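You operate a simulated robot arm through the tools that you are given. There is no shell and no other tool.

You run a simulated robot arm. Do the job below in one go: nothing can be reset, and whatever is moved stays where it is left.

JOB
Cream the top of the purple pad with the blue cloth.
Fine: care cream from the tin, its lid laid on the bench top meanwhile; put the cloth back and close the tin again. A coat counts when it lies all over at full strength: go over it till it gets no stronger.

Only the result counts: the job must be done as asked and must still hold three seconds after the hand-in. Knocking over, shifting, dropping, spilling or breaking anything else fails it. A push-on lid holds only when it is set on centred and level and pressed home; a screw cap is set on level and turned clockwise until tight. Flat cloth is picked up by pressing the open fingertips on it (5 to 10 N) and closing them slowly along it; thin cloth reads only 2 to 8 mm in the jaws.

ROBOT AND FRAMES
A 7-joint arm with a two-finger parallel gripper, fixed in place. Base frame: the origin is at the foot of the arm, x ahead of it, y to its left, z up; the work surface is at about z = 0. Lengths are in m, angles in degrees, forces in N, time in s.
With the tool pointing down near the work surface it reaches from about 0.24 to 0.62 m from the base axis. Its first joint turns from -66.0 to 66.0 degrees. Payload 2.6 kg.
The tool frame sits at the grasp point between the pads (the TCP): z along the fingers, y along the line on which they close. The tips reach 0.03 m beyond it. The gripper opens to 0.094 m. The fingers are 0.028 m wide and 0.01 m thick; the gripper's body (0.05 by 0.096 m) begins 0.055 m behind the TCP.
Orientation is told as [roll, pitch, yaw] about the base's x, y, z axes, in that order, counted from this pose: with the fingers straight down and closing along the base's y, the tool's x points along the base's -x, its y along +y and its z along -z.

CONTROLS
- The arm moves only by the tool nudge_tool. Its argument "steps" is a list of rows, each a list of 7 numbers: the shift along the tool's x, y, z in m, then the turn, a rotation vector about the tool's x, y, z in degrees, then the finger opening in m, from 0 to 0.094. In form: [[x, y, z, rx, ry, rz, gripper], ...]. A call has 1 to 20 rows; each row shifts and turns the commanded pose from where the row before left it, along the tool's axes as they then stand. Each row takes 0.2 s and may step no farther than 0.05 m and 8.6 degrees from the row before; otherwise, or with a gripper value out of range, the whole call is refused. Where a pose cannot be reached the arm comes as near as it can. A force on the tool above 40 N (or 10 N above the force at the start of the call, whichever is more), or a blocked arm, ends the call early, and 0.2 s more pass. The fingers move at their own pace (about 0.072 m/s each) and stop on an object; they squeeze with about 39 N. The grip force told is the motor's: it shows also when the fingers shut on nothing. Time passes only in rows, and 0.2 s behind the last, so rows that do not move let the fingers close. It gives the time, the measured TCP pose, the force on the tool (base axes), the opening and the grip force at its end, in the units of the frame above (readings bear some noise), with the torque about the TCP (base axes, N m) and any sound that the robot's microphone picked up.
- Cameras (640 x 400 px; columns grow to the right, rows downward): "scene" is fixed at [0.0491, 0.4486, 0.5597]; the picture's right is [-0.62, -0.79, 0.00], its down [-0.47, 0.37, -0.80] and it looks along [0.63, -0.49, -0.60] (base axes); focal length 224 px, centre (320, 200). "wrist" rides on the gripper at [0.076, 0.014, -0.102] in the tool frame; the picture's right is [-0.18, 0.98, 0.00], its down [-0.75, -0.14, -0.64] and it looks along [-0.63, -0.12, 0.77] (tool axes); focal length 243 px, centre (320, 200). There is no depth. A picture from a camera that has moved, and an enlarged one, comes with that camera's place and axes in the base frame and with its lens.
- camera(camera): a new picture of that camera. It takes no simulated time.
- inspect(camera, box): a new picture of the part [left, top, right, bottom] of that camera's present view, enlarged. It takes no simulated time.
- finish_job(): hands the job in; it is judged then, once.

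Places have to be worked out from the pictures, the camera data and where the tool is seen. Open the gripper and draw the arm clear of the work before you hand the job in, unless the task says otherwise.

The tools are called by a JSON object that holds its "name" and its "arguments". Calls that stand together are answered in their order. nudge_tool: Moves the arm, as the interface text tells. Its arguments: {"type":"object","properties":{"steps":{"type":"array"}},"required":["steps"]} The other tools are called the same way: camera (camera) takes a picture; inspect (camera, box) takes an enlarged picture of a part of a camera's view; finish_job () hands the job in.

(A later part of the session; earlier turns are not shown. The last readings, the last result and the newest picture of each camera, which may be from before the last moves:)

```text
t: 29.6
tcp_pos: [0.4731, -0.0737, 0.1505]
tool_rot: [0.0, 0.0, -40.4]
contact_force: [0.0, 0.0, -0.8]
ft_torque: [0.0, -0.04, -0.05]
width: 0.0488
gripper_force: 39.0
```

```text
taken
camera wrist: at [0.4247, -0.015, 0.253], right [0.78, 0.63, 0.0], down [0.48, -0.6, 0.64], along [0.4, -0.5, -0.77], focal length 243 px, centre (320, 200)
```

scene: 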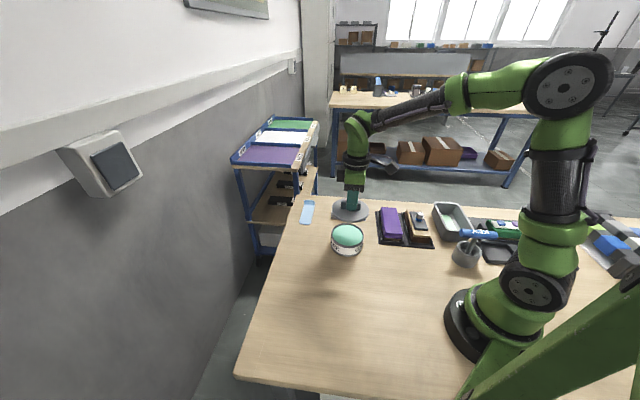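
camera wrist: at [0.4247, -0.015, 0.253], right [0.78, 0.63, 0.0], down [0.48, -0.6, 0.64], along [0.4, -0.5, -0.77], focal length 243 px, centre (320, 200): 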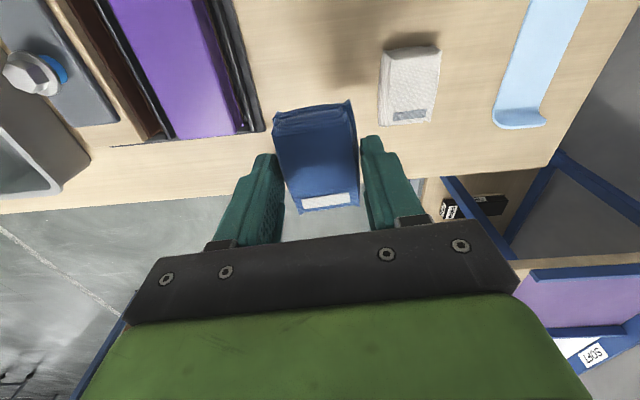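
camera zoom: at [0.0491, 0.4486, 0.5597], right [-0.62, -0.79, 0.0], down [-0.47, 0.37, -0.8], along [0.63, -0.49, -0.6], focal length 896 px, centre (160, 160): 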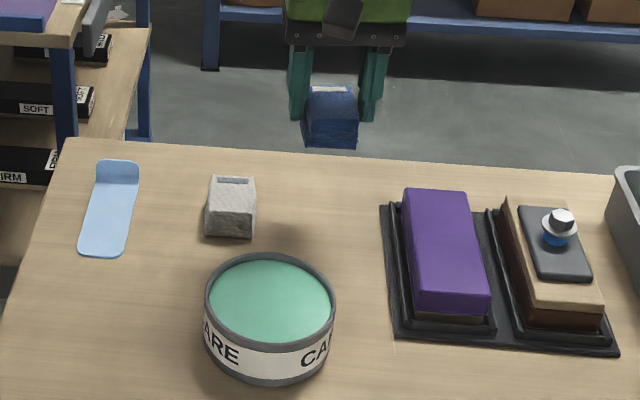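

The cloth is held securely. I carry it over the tin's centre (≈(0.392, 0.067)), staying above the rim.

{"name": "nudge_tool", "arguments": {"steps": [[0.0382, 0.0137, 0, 0, 0, 0, 0.03], [0.0382, 0.0137, 0, 0, 0, 0, 0.03], [0.0382, 0.0137, 0, 0, 0, 0, 0.03], [0.0382, 0.0137, 0, 0, 0, 0, 0.03], [0, 0, 0.02, 0, 0, 0, 0.03], [0, 0, 0.01, 0, 0, 0, 0.03], [0, 0, 0, 0, 0, 0, 0.03]]}}

{"name": "inspect", "arguments": {"camera": "scene", "box": [310, 190, 390, 270]}}

{"name": "camera", "arguments": {"camera": "wrist"}}

```text
t: 31.2
tcp_pos: [0.3933, 0.067, 0.1177]
tool_rot: [-0.1, 0.0, -40.5]
contact_force: [-0.1, 0.4, -0.5]
ft_torque: [0.02, -0.02, -0.02]
width: 0.0488
gripper_force: 39.7
```

```text
5.00 times, centred on (350, 230) of scene
camera zoom: at [0.0491, 0.4486, 0.5597], right [-0.62, -0.79, 0.0], down [-0.47, 0.37, -0.8], along [0.63, -0.49, -0.6], focal length 1119 px, centre (170, 50)
```

zoom: 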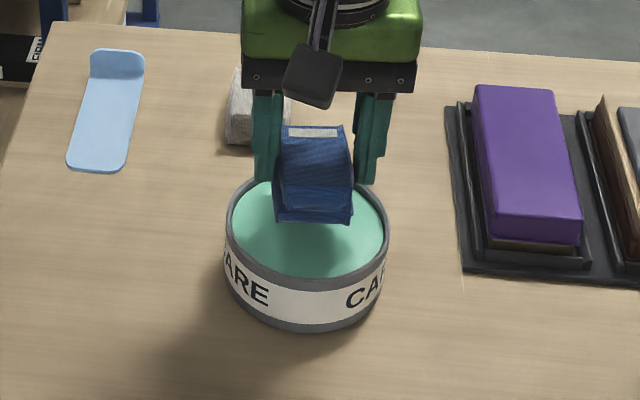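

```text
taken
camera wrist: at [0.3454, 0.1251, 0.2211], right [0.78, 0.63, 0.0], down [0.48, -0.6, 0.64], along [0.4, -0.5, -0.77], focal length 243 px, centre (320, 200)
```

wrist: 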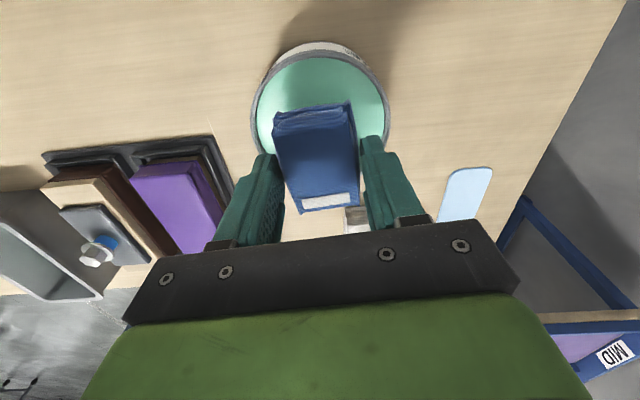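

The tin's centre is ~4 mm further along tool +y. I correct and lower toward the cream, then feel for it in small steps.

{"name": "nudge_tool", "arguments": {"steps": [[0, 0.004, 0.01, 0, 0, 0, 0.03], [0, 0, 0.01, 0, 0, 0, 0.03], [0, 0, 0.005, 0, 0, 0, 0.03], [0, 0, 0.002, 0, 0, 0, 0.03], [0, 0, 0, 0, 0, 0, 0.03]]}}

{"name": "inspect", "arguments": {"camera": "scene", "box": [310, 190, 390, 270]}}

```text
t: 32.4
tcp_pos: [0.3973, 0.0712, 0.0934]
tool_rot: [0.3, -0.2, -40.7]
contact_force: [-5.5, -1.8, 27.8]
ft_torque: [-0.34, -1.0, -0.13]
width: 0.0484
gripper_force: 39.1
```

```text
5.00 times, centred on (350, 230) of scene
camera zoom: at [0.0489, 0.4485, 0.5597], right [-0.62, -0.79, 0.0], down [-0.47, 0.37, -0.8], along [0.63, -0.49, -0.6], focal length 1119 px, centre (170, 50)
```

zoom: 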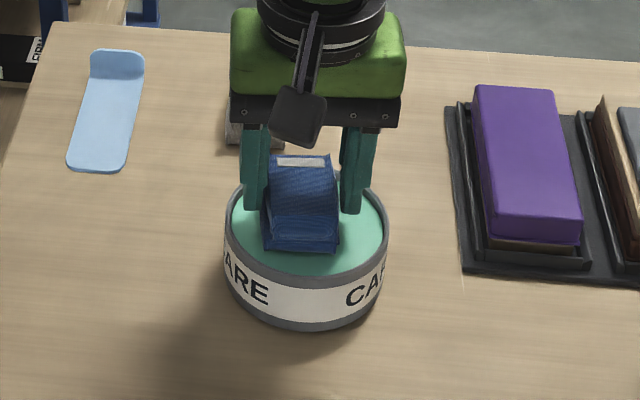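

There's 28 N with a torque pointing to the tin's +x rim, so the cloth seems to sit on the rim on that side. I lift 2 cm and look again to centre better.

{"name": "nudge_tool", "arguments": {"steps": [[0, 0, -0.005, 0, 0, 0, 0.03], [0, 0, -0.015, 0, 0, 0, 0.03], [0, 0, 0, 0, 0, 0, 0.03]]}}

{"name": "inspect", "arguments": {"camera": "scene", "box": [320, 205, 380, 265]}}

{"name": "inspect", "arguments": {"camera": "wrist", "box": [220, 20, 420, 220]}}

```text
t: 33.2
tcp_pos: [0.3947, 0.0716, 0.1098]
tool_rot: [-0.1, 0.1, -40.5]
contact_force: [-0.8, 0.5, -0.3]
ft_torque: [-0.05, 0.01, -0.01]
width: 0.0489
gripper_force: 38.9
```

```text
6.67 times, centred on (350, 235) of scene
camera zoom: at [0.0491, 0.4486, 0.5597], right [-0.62, -0.79, 0.0], down [-0.47, 0.37, -0.8], along [0.63, -0.49, -0.6], focal length 1492 px, centre (120, -33)
```

zoom: 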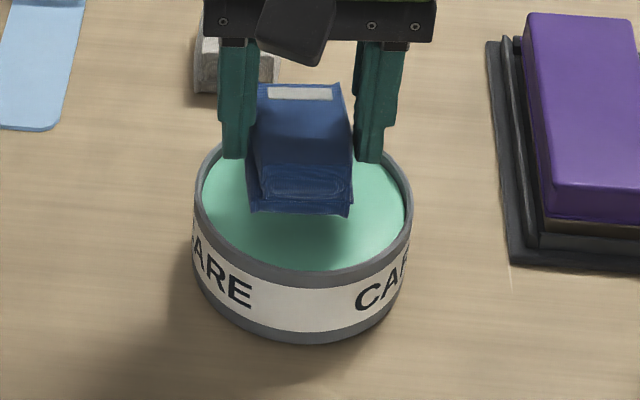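

```text
2.00 times, centred on (320, 120) of wrist
camera zoom: at [0.3463, 0.1304, 0.2134], right [0.78, 0.63, 0.0], down [0.48, -0.6, 0.64], along [0.4, -0.5, -0.77], focal length 485 px, centre (320, 360)
```

zoom: 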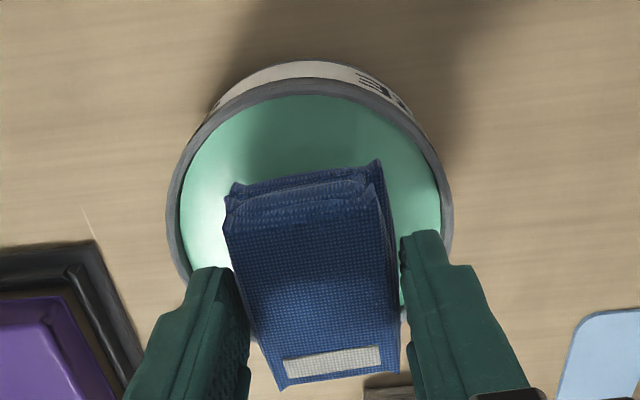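

By this view the tin centre is within 2 mm of the tool. I centre that last bit and approach again more slowly, reading force and torque.

{"name": "nudge_tool", "arguments": {"steps": [[0.0013, -0.002, 0.007, 0, 0, 0, 0.03], [0, 0, 0.006, 0, 0, 0, 0.03], [0, 0, 0.001, 0, 0, 0, 0.03], [0, 0, 0, 0, 0, 0, 0.03]]}}

```text
t: 34.2
tcp_pos: [0.3939, 0.0695, 0.0969]
tool_rot: [0.0, 0.0, -40.5]
contact_force: [-0.5, 0.2, 0.3]
ft_torque: [0.0, 0.01, -0.04]
width: 0.0489
gripper_force: 38.5
```

No contact yet at z≈0.097. I go down a millimetre at a time.

{"name": "nudge_tool", "arguments": {"steps": [[0, 0, 0.001, 0, 0, 0, 0.03], [0, 0, 0.001, 0, 0, 0, 0.03], [0, 0, 0, 0, 0, 0, 0.03]]}}

{"name": "inspect", "arguments": {"camera": "scene", "box": [320, 205, 380, 265]}}

```text
t: 35.0
tcp_pos: [0.3934, 0.0702, 0.0973]
tool_rot: [-0.1, 0.0, -40.4]
contact_force: [-0.6, 0.8, -0.4]
ft_torque: [0.02, 0.01, -0.02]
width: 0.0489
gripper_force: 39.2
```

```text
6.67 times, centred on (350, 235) of scene
camera zoom: at [0.0491, 0.4486, 0.5597], right [-0.62, -0.79, 0.0], down [-0.47, 0.37, -0.8], along [0.63, -0.49, -0.6], focal length 1492 px, centre (120, -33)
```

zoom: 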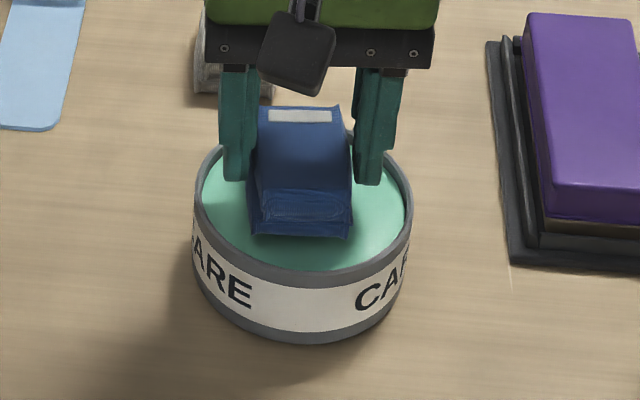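

Still free; more millimetre steps.

{"name": "nudge_tool", "arguments": {"steps": [[0, 0, 0.001, 0, 0, 0, 0.03], [0, 0, 0.001, 0, 0, 0, 0.03], [0, 0, 0, 0, 0, 0, 0.03]]}}

```text
t: 35.8
tcp_pos: [0.3928, 0.0703, 0.0928]
tool_rot: [0.0, 0.1, -40.5]
contact_force: [0.1, -1.0, -0.3]
ft_torque: [-0.01, -0.02, -0.02]
width: 0.0489
gripper_force: 39.5
```

{"name": "nudge_tool", "arguments": {"steps": [[0, 0, 0.001, 0, 0, 0, 0.03], [0, 0, 0.001, 0, 0, 0, 0.03], [0, 0, 0, 0, 0, 0, 0.03]]}}

{"name": "inspect", "arguments": {"camera": "scene", "box": [320, 205, 380, 265]}}

```text
t: 36.6
tcp_pos: [0.3942, 0.0704, 0.0909]
tool_rot: [-0.1, 0.0, -40.5]
contact_force: [0.2, -0.6, -0.8]
ft_torque: [-0.01, -0.03, 0.01]
width: 0.049
gripper_force: 38.8
```

```text
6.67 times, centred on (350, 235) of scene
camera zoom: at [0.0491, 0.4486, 0.5597], right [-0.62, -0.79, 0.0], down [-0.47, 0.37, -0.8], along [0.63, -0.49, -0.6], focal length 1492 px, centre (120, -33)
```

zoom: 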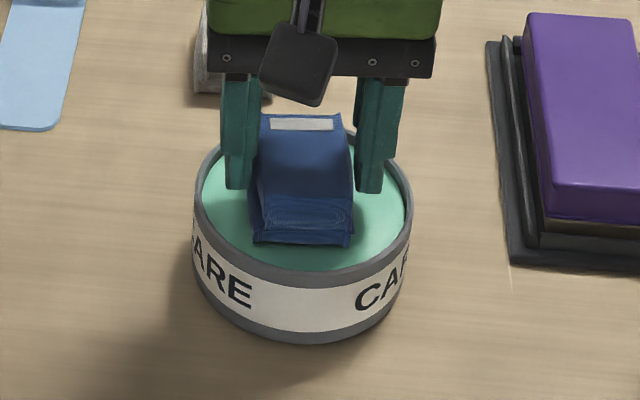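

No force at the height where it touched before, so the earlier contact was the rim and the cloth is now inside it. I continue down to the cream.

{"name": "nudge_tool", "arguments": {"steps": [[0, 0, 0.001, 0, 0, 0, 0.03], [0, 0, 0.001, 0, 0, 0, 0.03], [0, 0, 0, 0, 0, 0, 0.03]]}}

{"name": "inspect", "arguments": {"camera": "wrist", "box": [220, 20, 420, 220]}}

```text
t: 37.4
tcp_pos: [0.3933, 0.0689, 0.09]
tool_rot: [0.0, -0.1, -40.5]
contact_force: [-0.2, -0.4, -1.4]
ft_torque: [0.01, 0.05, 0.0]
width: 0.0487
gripper_force: 39.2
```

```text
2.00 times, centred on (320, 120) of wrist
camera zoom: at [0.345, 0.1291, 0.1924], right [0.78, 0.63, 0.0], down [0.48, -0.6, 0.64], along [0.4, -0.5, -0.77], focal length 485 px, centre (320, 360)
```

zoom: 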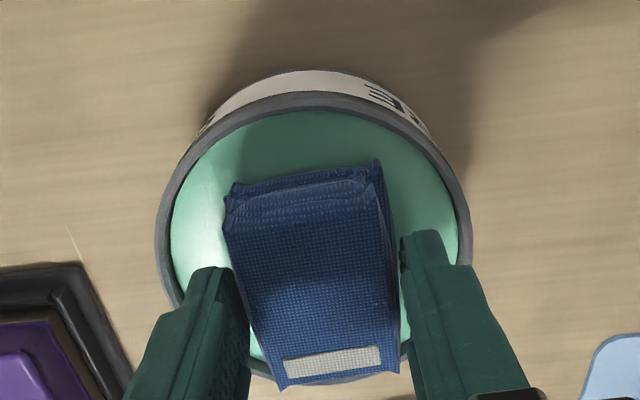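

The cloth hangs centred inside the rim with no contact yet; I continue down.

{"name": "nudge_tool", "arguments": {"steps": [[0, 0, 0.001, 0, 0, 0, 0.03], [0, 0, 0.001, 0, 0, 0, 0.03], [0, 0, 0, 0, 0, 0, 0.03]]}}

{"name": "inspect", "arguments": {"camera": "scene", "box": [320, 205, 380, 265]}}

```text
t: 38.2
tcp_pos: [0.3932, 0.07, 0.0896]
tool_rot: [0.0, -0.1, -40.6]
contact_force: [-3.8, -6.0, 26.1]
ft_torque: [-0.02, 0.77, 0.11]
width: 0.0488
gripper_force: 38.7
```

```text
6.67 times, centred on (350, 235) of scene
camera zoom: at [0.0489, 0.4485, 0.5597], right [-0.62, -0.79, 0.0], down [-0.47, 0.37, -0.8], along [0.63, -0.49, -0.6], focal length 1492 px, centre (120, -33)
```

zoom: 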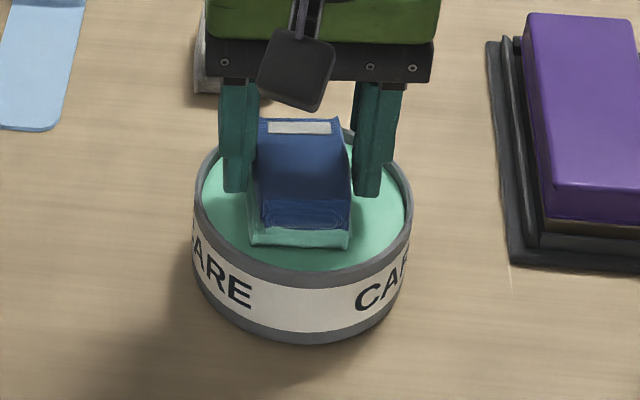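

The cloth's lower band has turned mint — it has taken up cream (26 N on the cream). I hold briefly, then lift out and inspect.

{"name": "nudge_tool", "arguments": {"steps": [[0, 0, -0.0005, 0, 0, 0, 0.03], [0, 0, 0, 0, 0, 0, 0.03], [0, 0, -0.003, 0, 0, 0, 0.03], [0, 0, -0.007, 0, 0, 0, 0.03], [0, 0, -0.03, 0, 0, 0, 0.03], [0, 0, -0.02, 0, 0, 0, 0.03], [0, 0, 0, 0, 0, 0, 0.03]]}}

{"name": "inspect", "arguments": {"camera": "scene", "box": [310, 175, 390, 265]}}

```text
t: 39.8
tcp_pos: [0.3922, 0.0695, 0.1471]
tool_rot: [-0.1, 0.0, -40.5]
contact_force: [0.4, -0.4, -1.0]
ft_torque: [-0.03, -0.02, 0.01]
width: 0.049
gripper_force: 38.8
```

```text
4.44 times, centred on (350, 220) of scene
camera zoom: at [0.0491, 0.4486, 0.5597], right [-0.62, -0.79, 0.0], down [-0.47, 0.37, -0.8], along [0.63, -0.49, -0.6], focal length 995 px, centre (187, 111)
```

zoom: 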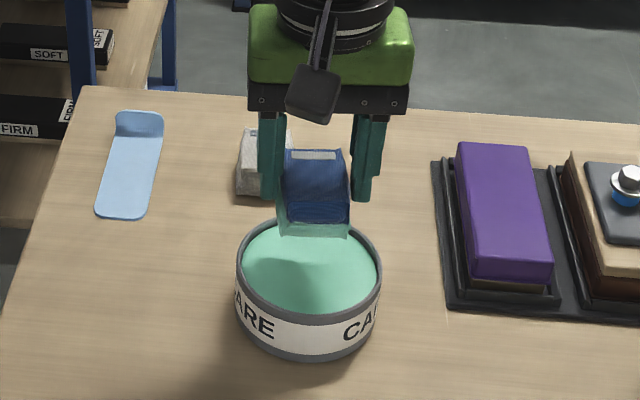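

The cloth carries cream on its underside. Next I move over the purple pad (≈58×133 mm, centre ≈(0.357, −0.1105), long axis at −45°) and turn to +45° so the cloth's long side spans the pad's width.

{"name": "nudge_tool", "arguments": {"steps": [[-0.018, -0.032, 0, 0, 0, 0, 0.03], [-0.018, -0.032, 0, 0, 0, 0, 0.03], [-0.018, -0.032, 0, 0, 0, 0, 0.03], [-0.018, -0.032, 0, 0, 0, 0, 0.03], [-0.018, -0.032, 0, 0, 0, 0, 0.03], [0, 0, 0, 0, 0, -7.125, 0.03], [0, 0, 0, 0, 0, -7.125, 0.03], [0, 0, 0, 0, 0, -7.125, 0.03], [0, 0, 0, 0, 0, -7.125, 0.03], [0, 0, 0, 0, 0, -7.125, 0.03], [0, 0, 0, 0, 0, -7.125, 0.03], [0, 0, 0, 0, 0, -7.125, 0.03], [0, 0, 0, 0, 0, -7.125, 0.03], [0, 0, 0, 0, 0, -7.125, 0.03], [0, 0, 0, 0, 0, -7.125, 0.03], [0, 0, 0, 0, 0, -7.125, 0.03], [0, 0, 0, 0, 0, -7.125, 0.03], [0, 0, 0, 0, 0, 0, 0.03]]}}

{"name": "camera", "arguments": {"camera": "wrist"}}

{"name": "inspect", "arguments": {"camera": "scene", "box": [350, 170, 450, 260]}}

```text
t: 43.6
tcp_pos: [0.3572, -0.1098, 0.1479]
tool_rot: [0.0, 0.0, 45.0]
contact_force: [-0.2, -0.5, -0.3]
ft_torque: [-0.02, 0.02, 0.04]
width: 0.0486
gripper_force: 38.8
```

```text
taken
camera wrist: at [0.2935, -0.1552, 0.2508], right [-0.57, 0.82, 0.0], down [0.63, 0.43, 0.64], along [0.53, 0.36, -0.77], focal length 243 px, centre (320, 200)
```

wrist: 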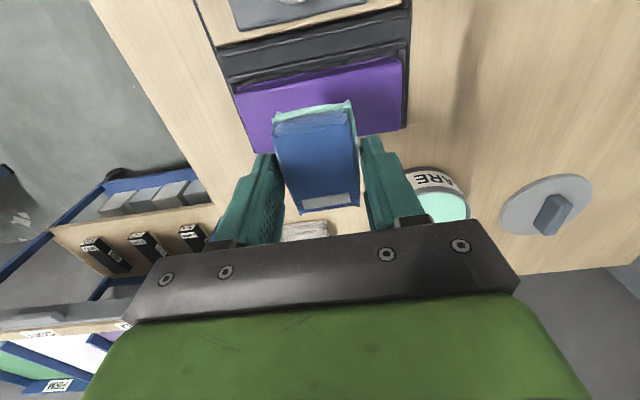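

```text
4.44 times, centred on (400, 215) of scene
camera zoom: at [0.0491, 0.4486, 0.5597], right [-0.62, -0.79, 0.0], down [-0.47, 0.37, -0.8], along [0.63, -0.49, -0.6], focal length 995 px, centre (-36, 133)
```

zoom: 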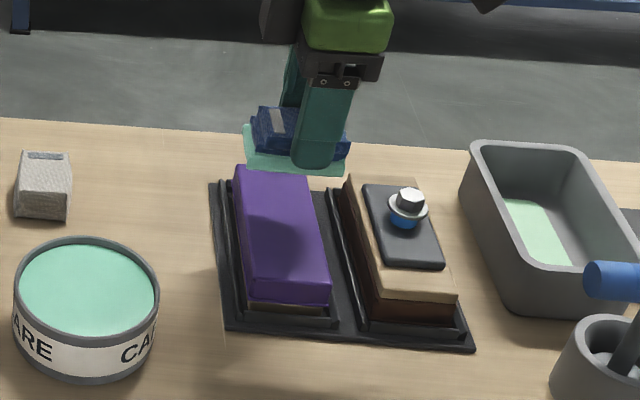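

I enlarge the wrist view on the pad to get its edges relative to the tool.

{"name": "inspect", "arguments": {"camera": "wrist", "box": [210, 20, 430, 170]}}

```text
2.67 times, centred on (320, 95) of wrist
camera zoom: at [0.2935, -0.1552, 0.2508], right [-0.57, 0.82, 0.0], down [0.63, 0.43, 0.64], along [0.53, 0.36, -0.77], focal length 647 px, centre (320, 480)
```

zoom: 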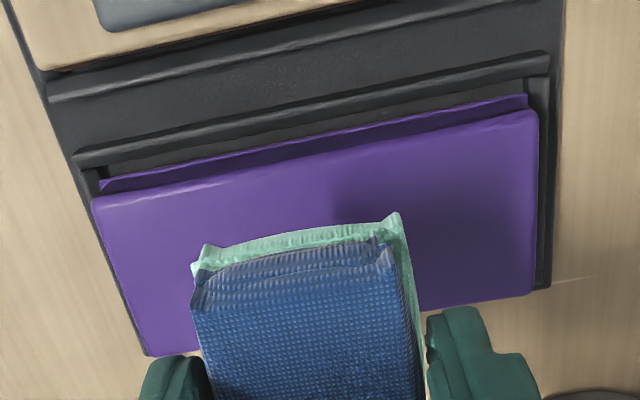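

The pad is square to the tool and centred (within ~1 mm). I descend toward the pad's middle, first to clear height, then in small steps.

{"name": "nudge_tool", "arguments": {"steps": [[-0.002, 0, 0.02, 0, 0, 0, 0.03], [0, 0, 0.02, 0, 0, 0, 0.03], [0, 0, 0.01, 0, 0, 0, 0.03], [0, 0, 0, 0, 0, 0, 0.03]]}}

{"name": "inspect", "arguments": {"camera": "scene", "box": [360, 180, 430, 250]}}

```text
t: 44.6
tcp_pos: [0.3576, -0.108, 0.0967]
tool_rot: [0.0, 0.0, 44.9]
contact_force: [0.0, -0.2, -1.5]
ft_torque: [-0.01, -0.01, -0.02]
width: 0.0486
gripper_force: 38.8
```

```text
5.71 times, centred on (395, 215) of scene
camera zoom: at [0.0491, 0.4486, 0.5597], right [-0.62, -0.79, 0.0], down [-0.47, 0.37, -0.8], along [0.63, -0.49, -0.6], focal length 1279 px, centre (-109, 114)
```

zoom: 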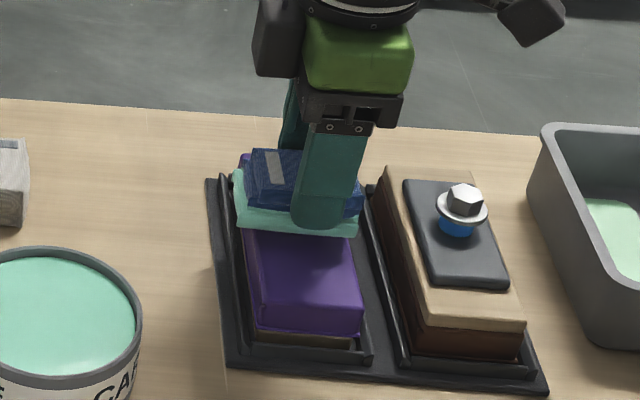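

No contact yet at z≈0.097; continue down in 1–2 mm steps.

{"name": "nudge_tool", "arguments": {"steps": [[0, 0, 0.002, 0, 0, 0, 0.03], [0, 0, 0.002, 0, 0, 0, 0.03], [0, 0, 0, 0, 0, 0, 0.03]]}}

```text
t: 45.4
tcp_pos: [0.3578, -0.1074, 0.0941]
tool_rot: [0.0, -0.1, 44.9]
contact_force: [0.5, -0.6, -0.2]
ft_torque: [-0.03, 0.01, -0.02]
width: 0.0488
gripper_force: 39.2
```

Still free at z≈0.093; next small steps.

{"name": "nudge_tool", "arguments": {"steps": [[0, 0, 0.001, 0, 0, 0, 0.03], [0, 0, 0.001, 0, 0, 0, 0.03], [0, 0, 0.001, 0, 0, 0, 0.03], [0, 0, 0, 0, 0, 0, 0.03]]}}

```text
t: 46.4
tcp_pos: [0.3573, -0.1088, 0.0908]
tool_rot: [0.0, 0.0, 45.0]
contact_force: [-0.9, 0.8, -0.4]
ft_torque: [-0.05, -0.01, 0.03]
width: 0.0488
gripper_force: 38.7
```

No contact at z≈0.090; I go on.

{"name": "nudge_tool", "arguments": {"steps": [[0, 0, 0.001, 0, 0, 0, 0.03], [0, 0, 0.001, 0, 0, 0, 0.03], [0, 0, 0, 0, 0, 0, 0.03]]}}

{"name": "inspect", "arguments": {"camera": "scene", "box": [360, 180, 430, 250]}}

```text
t: 47.2
tcp_pos: [0.3582, -0.1094, 0.0879]
tool_rot: [0.0, -0.1, 44.8]
contact_force: [0.5, 0.0, -0.9]
ft_torque: [-0.02, 0.02, -0.02]
width: 0.0488
gripper_force: 39.4
```

```text
5.71 times, centred on (395, 215) of scene
camera zoom: at [0.0491, 0.4486, 0.5597], right [-0.62, -0.79, 0.0], down [-0.47, 0.37, -0.8], along [0.63, -0.49, -0.6], focal length 1279 px, centre (-109, 114)
```

zoom: 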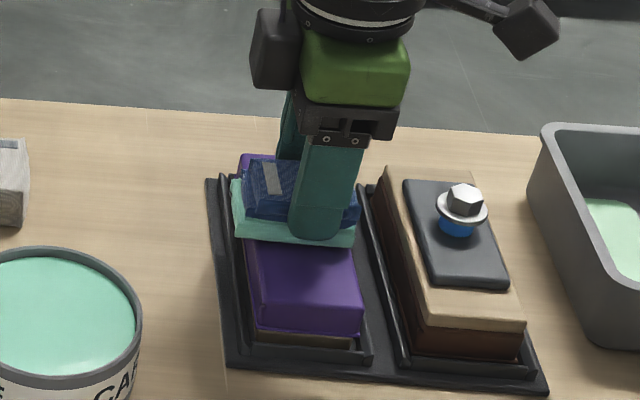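

No force yet; the cloth is just above the pad. I continue with 1 mm steps.

{"name": "nudge_tool", "arguments": {"steps": [[0, 0, 0.001, 0, 0, 0, 0.03], [0, 0, 0.001, 0, 0, 0, 0.03], [0, 0, 0, 0, 0, 0, 0.03]]}}

```text
t: 48.0
tcp_pos: [0.3594, -0.1095, 0.0863]
tool_rot: [0.0, 0.1, 44.9]
contact_force: [0.0, 0.4, 0.5]
ft_torque: [0.01, 0.05, -0.01]
width: 0.049
gripper_force: 38.9
```

Perhaps a hint of touch (0.5 N); another two steps.

{"name": "nudge_tool", "arguments": {"steps": [[0, 0, 0.001, 0, 0, 0, 0.03], [0, 0, 0.001, 0, 0, 0, 0.03], [0, 0, 0, 0, 0, 0, 0.03]]}}

```text
t: 48.8
tcp_pos: [0.3593, -0.1095, 0.0854]
tool_rot: [-0.2, -0.1, 44.8]
contact_force: [-6.4, -0.9, 33.1]
ft_torque: [0.07, 0.62, -0.06]
width: 0.0488
gripper_force: 39.1
```

Contact with the pad: 33 N at commanded z≈0.0842. I ease up 0.7 mm to a light wiping force.

{"name": "nudge_tool", "arguments": {"steps": [[0, 0, -0.0007, 0, 0, 0, 0.03], [0, 0, 0, 0, 0, 0, 0.03]]}}

{"name": "inspect", "arguments": {"camera": "scene", "box": [360, 180, 430, 250]}}

```text
t: 49.4
tcp_pos: [0.3598, -0.1092, 0.086]
tool_rot: [-0.3, -0.2, 45.1]
contact_force: [1.4, -5.0, 24.6]
ft_torque: [-0.08, 0.04, -0.03]
width: 0.049
gripper_force: 39.5
```

```text
5.71 times, centred on (395, 215) of scene
camera zoom: at [0.049, 0.4486, 0.5597], right [-0.62, -0.79, 0.0], down [-0.47, 0.37, -0.8], along [0.63, -0.49, -0.6], focal length 1279 px, centre (-109, 114)
```

zoom: 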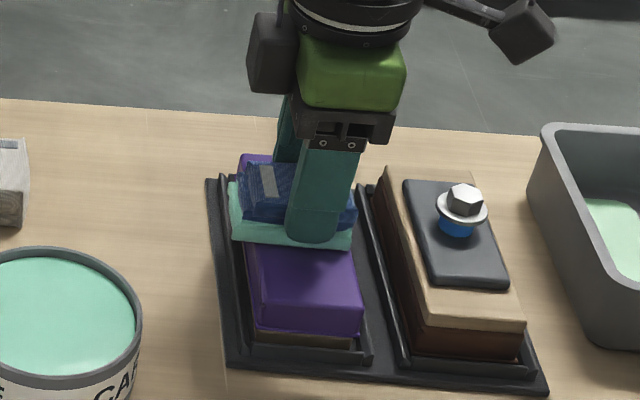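

About 25 N; I ease up another 0.9 mm and begin a slow sweep toward one end to see how the coat takes.

{"name": "nudge_tool", "arguments": {"steps": [[0, 0, -0.0009, 0, 0, 0, 0.03], [0, 0.008, 0, 0, 0, 0, 0.03], [0, 0.008, 0, 0, 0, 0, 0.03], [0, 0.008, 0, 0, 0, 0, 0.03], [0, 0.008, 0, 0, 0, 0, 0.03], [0, 0, 0, 0, 0, 0, 0.03]]}}

{"name": "inspect", "arguments": {"camera": "scene", "box": [360, 180, 430, 250]}}

{"name": "inspect", "arguments": {"camera": "wrist", "box": [140, 20, 480, 240]}}

```text
t: 50.8
tcp_pos: [0.3354, -0.0858, 0.0863]
tool_rot: [0.2, 0.2, 44.9]
contact_force: [0.2, -0.5, -0.5]
ft_torque: [0.0, 0.02, 0.03]
width: 0.0489
gripper_force: 39.0
```

```text
5.71 times, centred on (395, 215) of scene
camera zoom: at [0.0491, 0.4486, 0.5597], right [-0.62, -0.79, 0.0], down [-0.47, 0.37, -0.8], along [0.63, -0.49, -0.6], focal length 1279 px, centre (-109, 114)
```

zoom: 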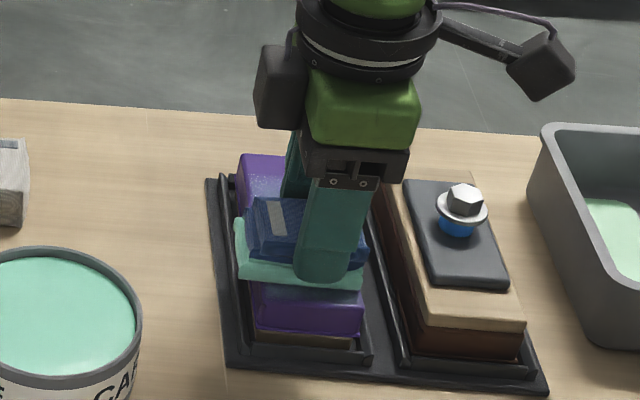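

```text
1.82 times, centred on (310, 130) of wrist
camera zoom: at [0.2719, -0.1303, 0.189], right [-0.56, 0.83, 0.0], down [0.63, 0.43, 0.64], along [0.53, 0.36, -0.77], focal length 441 px, centre (338, 327)
```

zoom: 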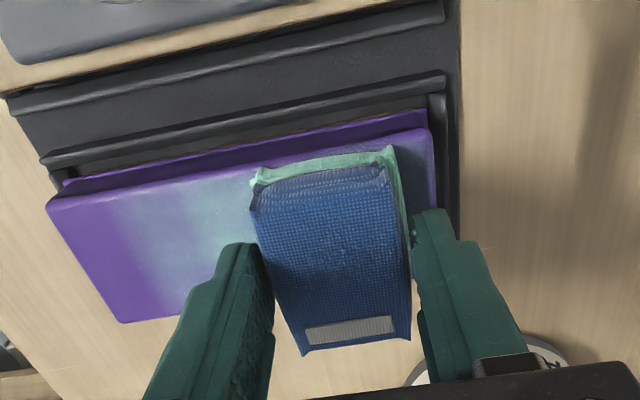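

Coat is being laid (grey-teal tint), though contact force faded to ~0 at this end. I lower 0.8 mm, go on to the pad's end and read the force.

{"name": "nudge_tool", "arguments": {"steps": [[0, 0, 0.0008, 0, 0, 0, 0.03], [0, 0.008, 0, 0, 0, 0, 0.03], [0, 0.008, 0, 0, 0, 0, 0.03]]}}

```text
t: 51.6
tcp_pos: [0.3256, -0.0765, 0.0859]
tool_rot: [-0.2, -0.1, 44.9]
contact_force: [5.5, -5.5, 13.9]
ft_torque: [-0.06, 0.03, 0.0]
width: 0.0489
gripper_force: 38.7
```

Good wiping force (14 N). I sweep back along the whole length to the other end.

{"name": "nudge_tool", "arguments": {"steps": [[0, -0.008, 0, 0, 0, 0, 0.03], [0, -0.008, 0, 0, 0, 0, 0.03], [0, -0.008, 0, 0, 0, 0, 0.03], [0, -0.008, 0, 0, 0, 0, 0.03], [0, -0.008, 0, 0, 0, 0, 0.03], [0, -0.008, 0, 0, 0, 0, 0.03]]}}

{"name": "inspect", "arguments": {"camera": "scene", "box": [360, 180, 430, 250]}}

```text
t: 52.6
tcp_pos: [0.3455, -0.0963, 0.0859]
tool_rot: [0.2, -0.1, 44.8]
contact_force: [-2.7, 0.8, 8.1]
ft_torque: [0.04, 0.06, 0.01]
width: 0.0486
gripper_force: 38.9
stopped in row 4: the force on the tool passed its limit at 42 N (the readings are from after the stop); the commanded pose is now the measured one
```

```text
5.71 times, centred on (395, 215) of scene
camera zoom: at [0.049, 0.4486, 0.5597], right [-0.62, -0.79, 0.0], down [-0.47, 0.37, -0.8], along [0.63, -0.49, -0.6], focal length 1279 px, centre (-109, 114)
```

zoom: 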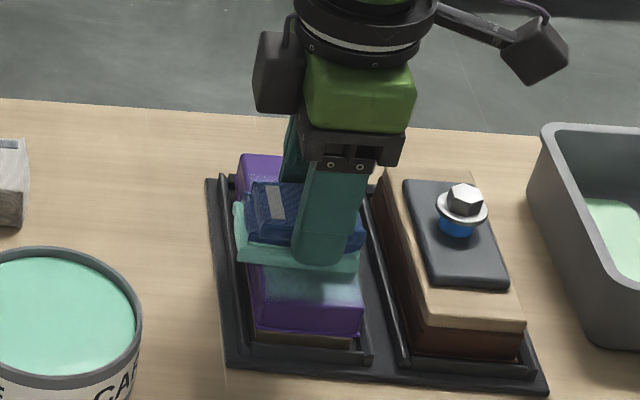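

The force briefly spiked to 42 N and the call stopped; it now rests at 8 N. I go on more slowly at this lighter press.

{"name": "nudge_tool", "arguments": {"steps": [[0, -0.005, 0, 0, 0, 0, 0.03], [0, -0.005, 0, 0, 0, 0, 0.03], [0, -0.005, 0, 0, 0, 0, 0.03], [0, -0.005, 0, 0, 0, 0, 0.03]]}}

```text
t: 53.6
tcp_pos: [0.3592, -0.1101, 0.0859]
tool_rot: [0.2, 0.0, 44.8]
contact_force: [-6.1, 4.7, 13.3]
ft_torque: [0.17, 0.14, 0.03]
width: 0.0491
gripper_force: 39.0
```

Steady at 13 N; I continue toward the far end in the same manner.

{"name": "nudge_tool", "arguments": {"steps": [[0, -0.006, 0, 0, 0, 0, 0.03], [0, -0.006, 0, 0, 0, 0, 0.03], [0, -0.006, 0, 0, 0, 0, 0.03], [0, -0.006, 0, 0, 0, 0, 0.03], [0, -0.006, 0, 0, 0, 0, 0.03]]}}

```text
t: 54.8
tcp_pos: [0.3792, -0.1314, 0.0848]
tool_rot: [0.1, -0.1, 44.9]
contact_force: [-4.6, 7.3, 18.1]
ft_torque: [0.32, 0.14, 0.01]
width: 0.0485
gripper_force: 38.7
```

I continue to the far end with a slight 0.3 mm relief.

{"name": "nudge_tool", "arguments": {"steps": [[0, -0.006, -0.0003, 0, 0, 0, 0.03], [0, -0.006, 0, 0, 0, 0, 0.03], [0, -0.005, 0, 0, 0, 0, 0.03], [0, 0, 0, 0, 0, 0, 0.03]]}}

{"name": "inspect", "arguments": {"camera": "scene", "box": [360, 180, 430, 250]}}

{"name": "inspect", "arguments": {"camera": "wrist", "box": [200, 20, 540, 240]}}

```text
t: 55.8
tcp_pos: [0.3926, -0.1439, 0.087]
tool_rot: [0.0, 0.2, 44.9]
contact_force: [0.2, 0.0, 0.4]
ft_torque: [0.0, 0.0, -0.02]
width: 0.049
gripper_force: 38.6
```

```text
5.71 times, centred on (395, 215) of scene
camera zoom: at [0.0491, 0.4486, 0.5597], right [-0.62, -0.79, 0.0], down [-0.47, 0.37, -0.8], along [0.63, -0.49, -0.6], focal length 1279 px, centre (-109, 114)
```

zoom: 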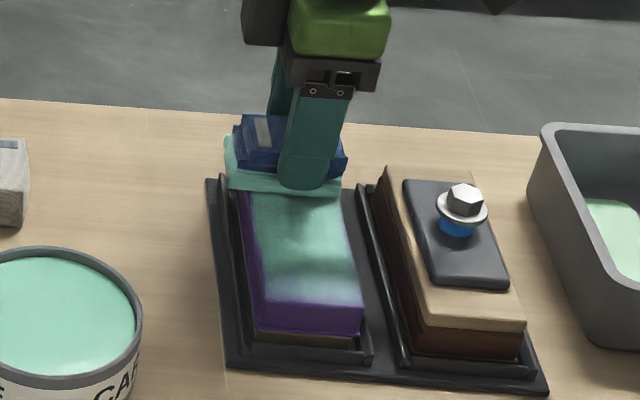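

```text
1.82 times, centred on (370, 130) of wrist
camera zoom: at [0.329, -0.1885, 0.189], right [-0.56, 0.83, 0.0], down [0.64, 0.43, 0.64], along [0.53, 0.36, -0.77], focal length 441 px, centre (229, 327)
```

zoom: 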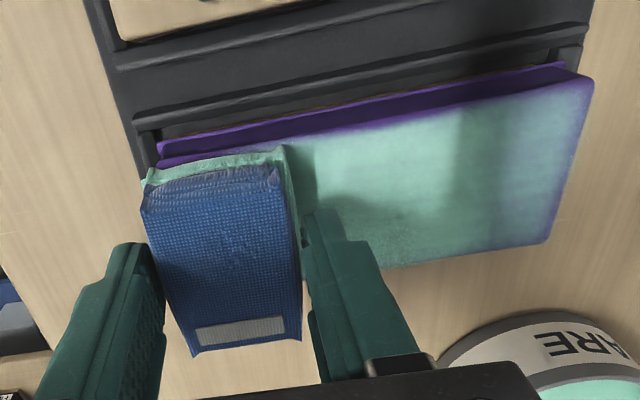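

The middle is well coated; the ends and edges still need more. I shift 4 mm toward the near-side edge, lower 0.5 mm, and sweep back.

{"name": "nudge_tool", "arguments": {"steps": [[0.004, 0, 0.0005, 0, 0, 0, 0.03], [0, 0.003, 0, 0, 0, 0, 0.03], [0, 0.003, 0, 0, 0, 0, 0.03]]}}

```text
t: 56.6
tcp_pos: [0.3862, -0.1417, 0.0864]
tool_rot: [0.1, 0.0, 44.8]
contact_force: [-0.3, -1.8, 3.1]
ft_torque: [-0.08, -0.07, -0.02]
width: 0.0488
gripper_force: 39.2
```

3 N only; I lower 0.4 mm more and sweep along.

{"name": "nudge_tool", "arguments": {"steps": [[0, 0.005, 0.0004, 0, 0, 0, 0.03], [0, 0.006, 0, 0, 0, 0, 0.03], [0, 0.006, 0, 0, 0, 0, 0.03], [0, 0.006, 0, 0, 0, 0, 0.03], [0, 0.006, 0, 0, 0, 0, 0.03]]}}

```text
t: 57.8
tcp_pos: [0.3661, -0.122, 0.085]
tool_rot: [0.0, 0.0, 44.9]
contact_force: [4.3, -5.1, 12.3]
ft_torque: [-0.11, -0.14, 0.01]
width: 0.0485
gripper_force: 39.1
```

Good force of 12 N; I carry on to the near end.

{"name": "nudge_tool", "arguments": {"steps": [[0, 0.006, 0, 0, 0, 0, 0.03], [0, 0.006, 0, 0, 0, 0, 0.03], [0, 0.006, 0, 0, 0, 0, 0.03], [0, 0.006, 0, 0, 0, 0, 0.03], [0, 0.006, 0, 0, 0, 0, 0.03]]}}

```text
t: 59.0
tcp_pos: [0.3428, -0.1004, 0.0846]
tool_rot: [0.2, 0.0, 44.9]
contact_force: [3.1, -3.5, 9.5]
ft_torque: [-0.2, -0.31, -0.05]
width: 0.0487
gripper_force: 38.4
```

I continue to the near end.

{"name": "nudge_tool", "arguments": {"steps": [[0, 0.006, 0, 0, 0, 0, 0.03], [0, 0.006, 0, 0, 0, 0, 0.03], [0, 0.006, 0, 0, 0, 0, 0.03], [0, 0.006, 0, 0, 0, 0, 0.03], [0, 0.006, 0, 0, 0, 0, 0.03], [0, 0, 0, 0, 0, 0, 0.03]]}}

{"name": "inspect", "arguments": {"camera": "scene", "box": [360, 180, 430, 250]}}

{"name": "inspect", "arguments": {"camera": "wrist", "box": [120, 20, 460, 240]}}

```text
t: 60.4
tcp_pos: [0.3243, -0.0792, 0.0856]
tool_rot: [-0.1, -0.1, 44.9]
contact_force: [6.1, -6.3, 17.9]
ft_torque: [-0.2, -0.16, 0.03]
width: 0.0488
gripper_force: 39.0
```

```text
5.71 times, centred on (395, 215) of scene
camera zoom: at [0.049, 0.4486, 0.5597], right [-0.62, -0.79, 0.0], down [-0.47, 0.37, -0.8], along [0.63, -0.49, -0.6], focal length 1279 px, centre (-109, 114)
```

zoom: 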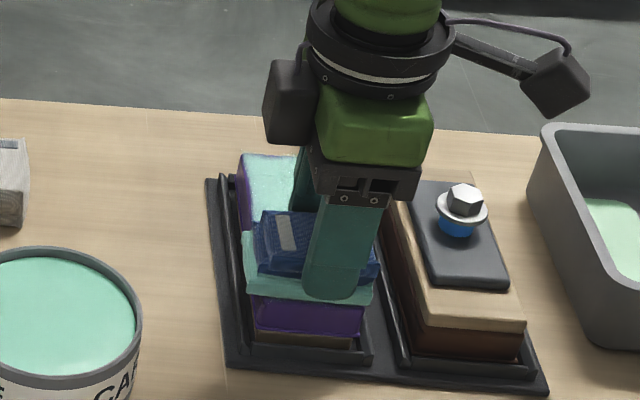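

```text
1.82 times, centred on (290, 130) of wrist
camera zoom: at [0.2607, -0.1245, 0.1878], right [-0.56, 0.83, 0.0], down [0.63, 0.43, 0.64], along [0.53, 0.36, -0.77], focal length 441 px, centre (374, 327)
```

zoom: 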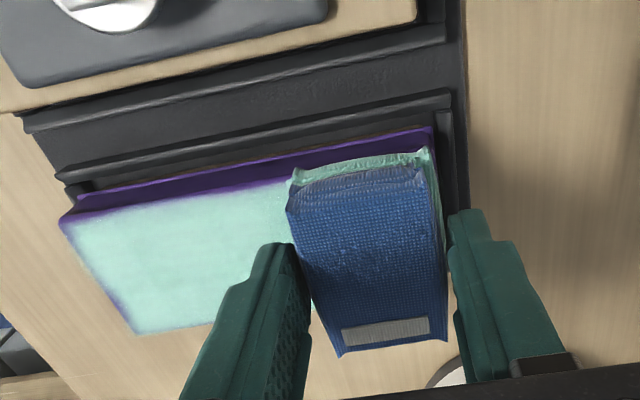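

The far half now looks strongly coated except at its rim. I go 4 mm further over this end, shift 8 mm to the other long edge and sweep back to the far end.

{"name": "nudge_tool", "arguments": {"steps": [[0, 0.004, -0.0002, 0, 0, 0, 0.03], [-0.004, 0, 0, 0, 0, 0, 0.03], [-0.004, 0, 0, 0, 0, 0, 0.03], [0, -0.004, 0, 0, 0, 0, 0.03], [0, -0.005, 0, 0, 0, 0, 0.03]]}}

```text
t: 61.2
tcp_pos: [0.3236, -0.0736, 0.0849]
tool_rot: [0.1, 0.2, 44.7]
contact_force: [-4.1, 0.8, 7.8]
ft_torque: [0.13, -0.06, 0.08]
width: 0.049
gripper_force: 39.2
stopped in row 3: the force on the tool passed its limit at 43 N (the readings are from after the stop); the commanded pose is now the measured one
```

Another brief spike on the change of direction; it rests at 8 N now. I relieve 0.4 mm for the sideways shift and use smaller steps.

{"name": "nudge_tool", "arguments": {"steps": [[-0.0015, 0, -0.0004, 0, 0, 0, 0.03], [-0.0015, -0.001, 0, 0, 0, 0, 0.03], [0, -0.003, 0, 0, 0, 0, 0.03], [0, -0.004, 0, 0, 0, 0, 0.03], [0, -0.005, 0, 0, 0, 0, 0.03]]}}

```text
t: 62.4
tcp_pos: [0.3361, -0.0826, 0.0855]
tool_rot: [0.2, 0.2, 44.5]
contact_force: [0.1, 0.2, 0.2]
ft_torque: [-0.02, -0.02, 0.0]
width: 0.0487
gripper_force: 39.0
```

Contact lost; I lower 0.6 mm and go on.

{"name": "nudge_tool", "arguments": {"steps": [[0, -0.003, 0.0006, 0, 0, 0, 0.03], [0, -0.005, 0, 0, 0, 0, 0.03], [0, -0.005, 0, 0, 0, 0, 0.03]]}}

```text
t: 63.2
tcp_pos: [0.3445, -0.0899, 0.0853]
tool_rot: [0.3, 0.1, 44.6]
contact_force: [-6.8, 10.4, 25.1]
ft_torque: [0.36, 0.1, 0.03]
width: 0.0488
gripper_force: 38.8
```

25 N is a bit much; I relieve 0.4 mm and continue sweeping.

{"name": "nudge_tool", "arguments": {"steps": [[0, -0.004, -0.0004, 0, 0, 0, 0.03], [0, -0.005, 0, 0, 0, 0, 0.03], [0, -0.005, 0, 0, 0, 0, 0.03], [0, -0.005, 0, 0, 0, 0, 0.03]]}}

```text
t: 64.2
tcp_pos: [0.3578, -0.1021, 0.0853]
tool_rot: [0.1, 0.1, 44.6]
contact_force: [-8.8, 11.0, 29.9]
ft_torque: [0.38, 0.19, 0.0]
width: 0.0487
gripper_force: 39.0
```

Force crept to 30 N; I relieve 0.7 mm and continue.

{"name": "nudge_tool", "arguments": {"steps": [[0, -0.003, -0.0007, 0, 0, 0, 0.03], [0, -0.005, 0, 0, 0, 0, 0.03], [0, -0.005, 0, 0, 0, 0, 0.03], [0, -0.005, 0, 0, 0, 0, 0.03]]}}

```text
t: 65.2
tcp_pos: [0.3697, -0.1168, 0.0844]
tool_rot: [0.1, 0.3, 44.6]
contact_force: [-2.3, 3.3, 7.8]
ft_torque: [0.1, -0.02, 0.04]
width: 0.0489
gripper_force: 39.4
```

8 N is fine. I continue to the far end.

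{"name": "nudge_tool", "arguments": {"steps": [[0, -0.005, 0, 0, 0, 0, 0.03], [0, -0.005, 0, 0, 0, 0, 0.03], [0, -0.005, 0, 0, 0, 0, 0.03], [0, -0.005, 0, 0, 0, 0, 0.03], [0, -0.005, 0, 0, 0, 0, 0.03]]}}

```text
t: 66.4
tcp_pos: [0.3876, -0.1339, 0.0846]
tool_rot: [0.2, 0.2, 44.6]
contact_force: [-0.8, 0.7, 0.4]
ft_torque: [-0.02, 0.0, -0.01]
width: 0.0488
gripper_force: 39.2
```

Contact faded; I lower 0.5 mm and finish this end.

{"name": "nudge_tool", "arguments": {"steps": [[0, -0.004, 0.0005, 0, 0, 0, 0.03], [0, -0.004, 0, 0, 0, 0, 0.03], [0, -0.003, 0, 0, 0, 0, 0.03]]}}

{"name": "inspect", "arguments": {"camera": "scene", "box": [360, 180, 430, 250]}}

{"name": "inspect", "arguments": {"camera": "wrist", "box": [200, 20, 540, 240]}}

```text
t: 67.2
tcp_pos: [0.3944, -0.1411, 0.0854]
tool_rot: [0.2, 0.1, 44.7]
contact_force: [-0.1, -0.6, -0.5]
ft_torque: [0.03, 0.0, -0.01]
width: 0.049
gripper_force: 38.8
```

```text
5.71 times, centred on (395, 215) of scene
camera zoom: at [0.0491, 0.4486, 0.5597], right [-0.62, -0.79, 0.0], down [-0.47, 0.37, -0.8], along [0.63, -0.49, -0.6], focal length 1279 px, centre (-109, 114)
```

zoom: 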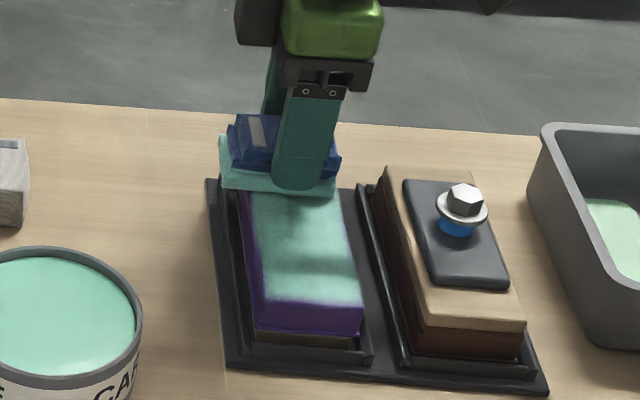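

```text
1.82 times, centred on (370, 130) of wrist
camera zoom: at [0.3318, -0.1859, 0.1883], right [-0.56, 0.83, 0.0], down [0.64, 0.43, 0.64], along [0.53, 0.36, -0.77], focal length 441 px, centre (229, 327)
```

zoom: 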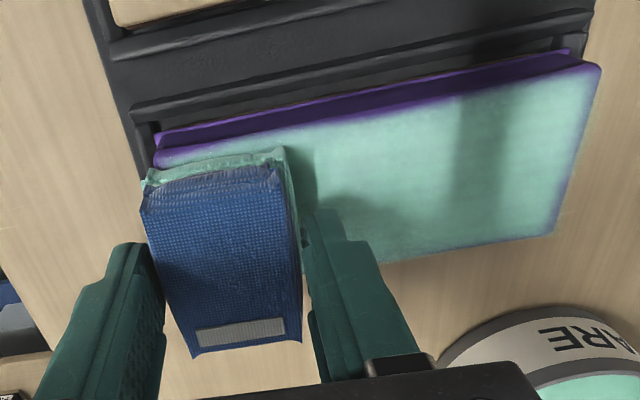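

The top is nearly all mint, with weaker rims. I lift off and back away a little to inspect the whole pad.

{"name": "nudge_tool", "arguments": {"steps": [[0, 0, -0.01, 0, 0, 0, 0.03], [0, 0, -0.03, 0, 0, 0, 0.03], [0, 0, -0.03, 0, 0, 0, 0.03], [-0.04, 0, -0.01, 0, 0, 0, 0.03], [-0.04, 0, -0.01, 0, 0, 0, 0.03], [0, 0, 0, 0, 0, 0, 0.03]]}}

{"name": "inspect", "arguments": {"camera": "scene", "box": [370, 190, 430, 250]}}

{"name": "inspect", "arguments": {"camera": "wrist", "box": [240, 0, 500, 170]}}

```text
t: 68.6
tcp_pos: [0.4488, -0.0839, 0.1756]
tool_rot: [0.2, 0.3, 44.6]
contact_force: [-0.6, 0.3, -1.0]
ft_torque: [0.03, 0.02, 0.01]
width: 0.0488
gripper_force: 39.0
```

```text
6.67 times, centred on (400, 220) of scene
camera zoom: at [0.0491, 0.4486, 0.5597], right [-0.62, -0.79, 0.0], down [-0.47, 0.37, -0.8], along [0.63, -0.49, -0.6], focal length 1492 px, centre (-213, 67)
```

zoom: 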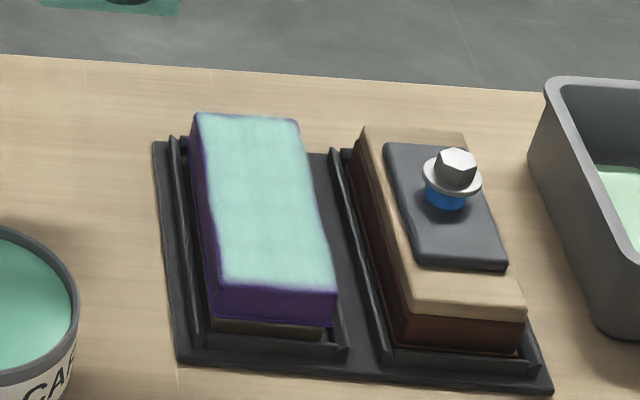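

```text
2.35 times, centred on (370, 85) of wrist
camera zoom: at [0.3864, -0.1276, 0.2792], right [-0.56, 0.83, 0.0], down [0.64, 0.43, 0.64], along [0.53, 0.36, -0.77], focal length 571 px, centre (202, 471)
```

zoom: 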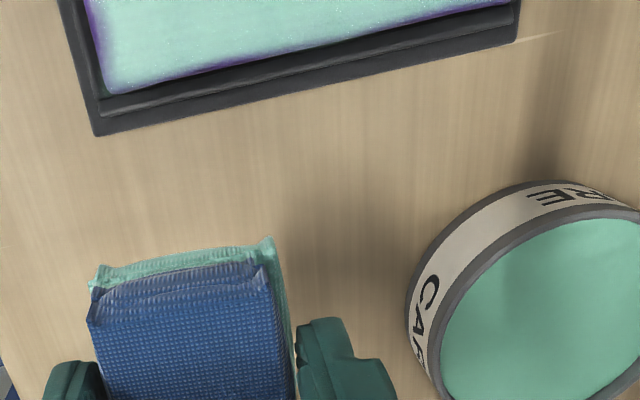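

The coat covers almost everything; I zoom tightly at the edges and corners to see where it's weaker.

{"name": "inspect", "arguments": {"camera": "scene", "box": [384, 202, 408, 226]}}

{"name": "inspect", "arguments": {"camera": "scene", "box": [384, 220, 408, 244]}}

```text
16.00 times, centred on (396, 214) of scene
camera zoom: at [0.0491, 0.4486, 0.5597], right [-0.62, -0.79, 0.0], down [-0.47, 0.37, -0.8], along [0.63, -0.49, -0.6], focal length 3582 px, centre (-896, -24)
```

zoom: 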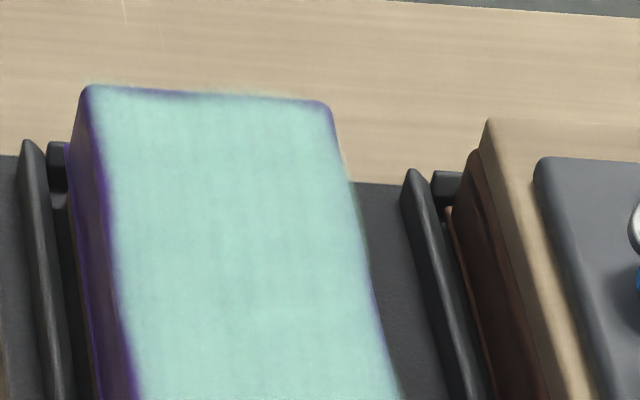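

```text
16.00 times, centred on (396, 232) of scene
camera zoom: at [0.0491, 0.4486, 0.5597], right [-0.62, -0.79, 0.0], down [-0.47, 0.37, -0.8], along [0.63, -0.49, -0.6], focal length 3582 px, centre (-896, -312)
```

zoom: 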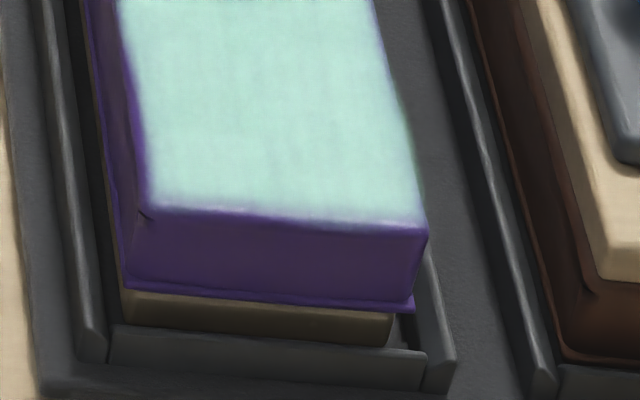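

Nearly complete; only thin rims at the ends and edges look weaker. To be sure of full strength I take fresh cream: I level the tool's tiny tilt and move back over the tin (≈(0.3925, 0.070)).

{"name": "nudge_tool", "arguments": {"steps": [[0, 0, 0, 0.27, 0, -0.35, 0.03], [-0.0173, 0.0372, 0, 0, 0, 0, 0.03], [-0.0173, 0.0372, 0, 0, 0, 0, 0.03], [-0.0173, 0.0372, 0, 0, 0, 0, 0.03], [-0.0173, 0.0372, 0, 0, 0, 0, 0.03], [0, 0, 0.03, 0, 0, 0, 0.03], [0, 0, 0.03, 0, 0, 0, 0.03], [0, 0, 0, 0, 0, 0, 0.03], [0, 0, 0, 0, 0, 0, 0.03]]}}

{"name": "inspect", "arguments": {"camera": "wrist", "box": [220, 20, 420, 220]}}

{"name": "inspect", "arguments": {"camera": "scene", "box": [320, 195, 380, 255]}}

```text
t: 70.6
tcp_pos: [0.3953, 0.0679, 0.1161]
tool_rot: [-0.1, 0.2, 45.0]
contact_force: [-0.2, -0.2, -0.6]
ft_torque: [0.03, 0.02, 0.0]
width: 0.0487
gripper_force: 39.1
```

```text
2.00 times, centred on (320, 120) of wrist
camera zoom: at [0.3312, 0.0233, 0.219], right [-0.56, 0.83, 0.0], down [0.63, 0.43, 0.64], along [0.53, 0.36, -0.77], focal length 485 px, centre (320, 360)
```

zoom: 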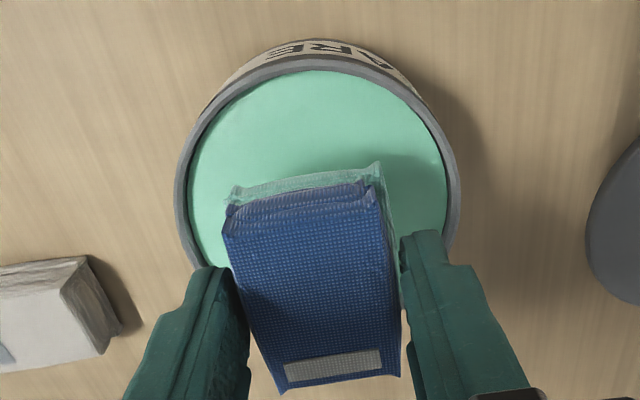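

```text
6.67 times, centred on (350, 225) of scene
camera zoom: at [0.0491, 0.4486, 0.5597], right [-0.62, -0.79, 0.0], down [-0.47, 0.37, -0.8], along [0.63, -0.49, -0.6], focal length 1492 px, centre (120, 33)
```

zoom: 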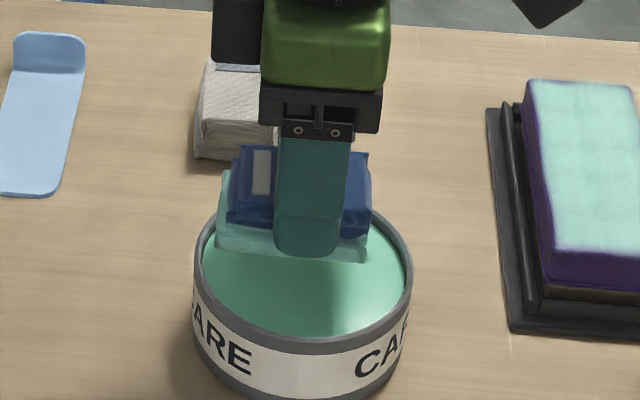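

Relative to the tool the tin centre is ~4 mm along +x and ~1.5 mm along +y; I correct and lower to just above the cream.

{"name": "nudge_tool", "arguments": {"steps": [[0.003, 0.0015, 0.008, 0, 0, 0, 0.03], [0, 0, 0.01, 0, 0, 0, 0.03], [0, 0, 0.004, 0, 0, 0, 0.03], [0, 0, 0, 0, 0, 0, 0.03]]}}

```text
t: 71.6
tcp_pos: [0.3919, 0.0664, 0.0917]
tool_rot: [-0.1, 0.2, 45.0]
contact_force: [0.2, 0.0, 0.4]
ft_torque: [-0.02, 0.0, 0.0]
width: 0.0485
gripper_force: 38.9
```

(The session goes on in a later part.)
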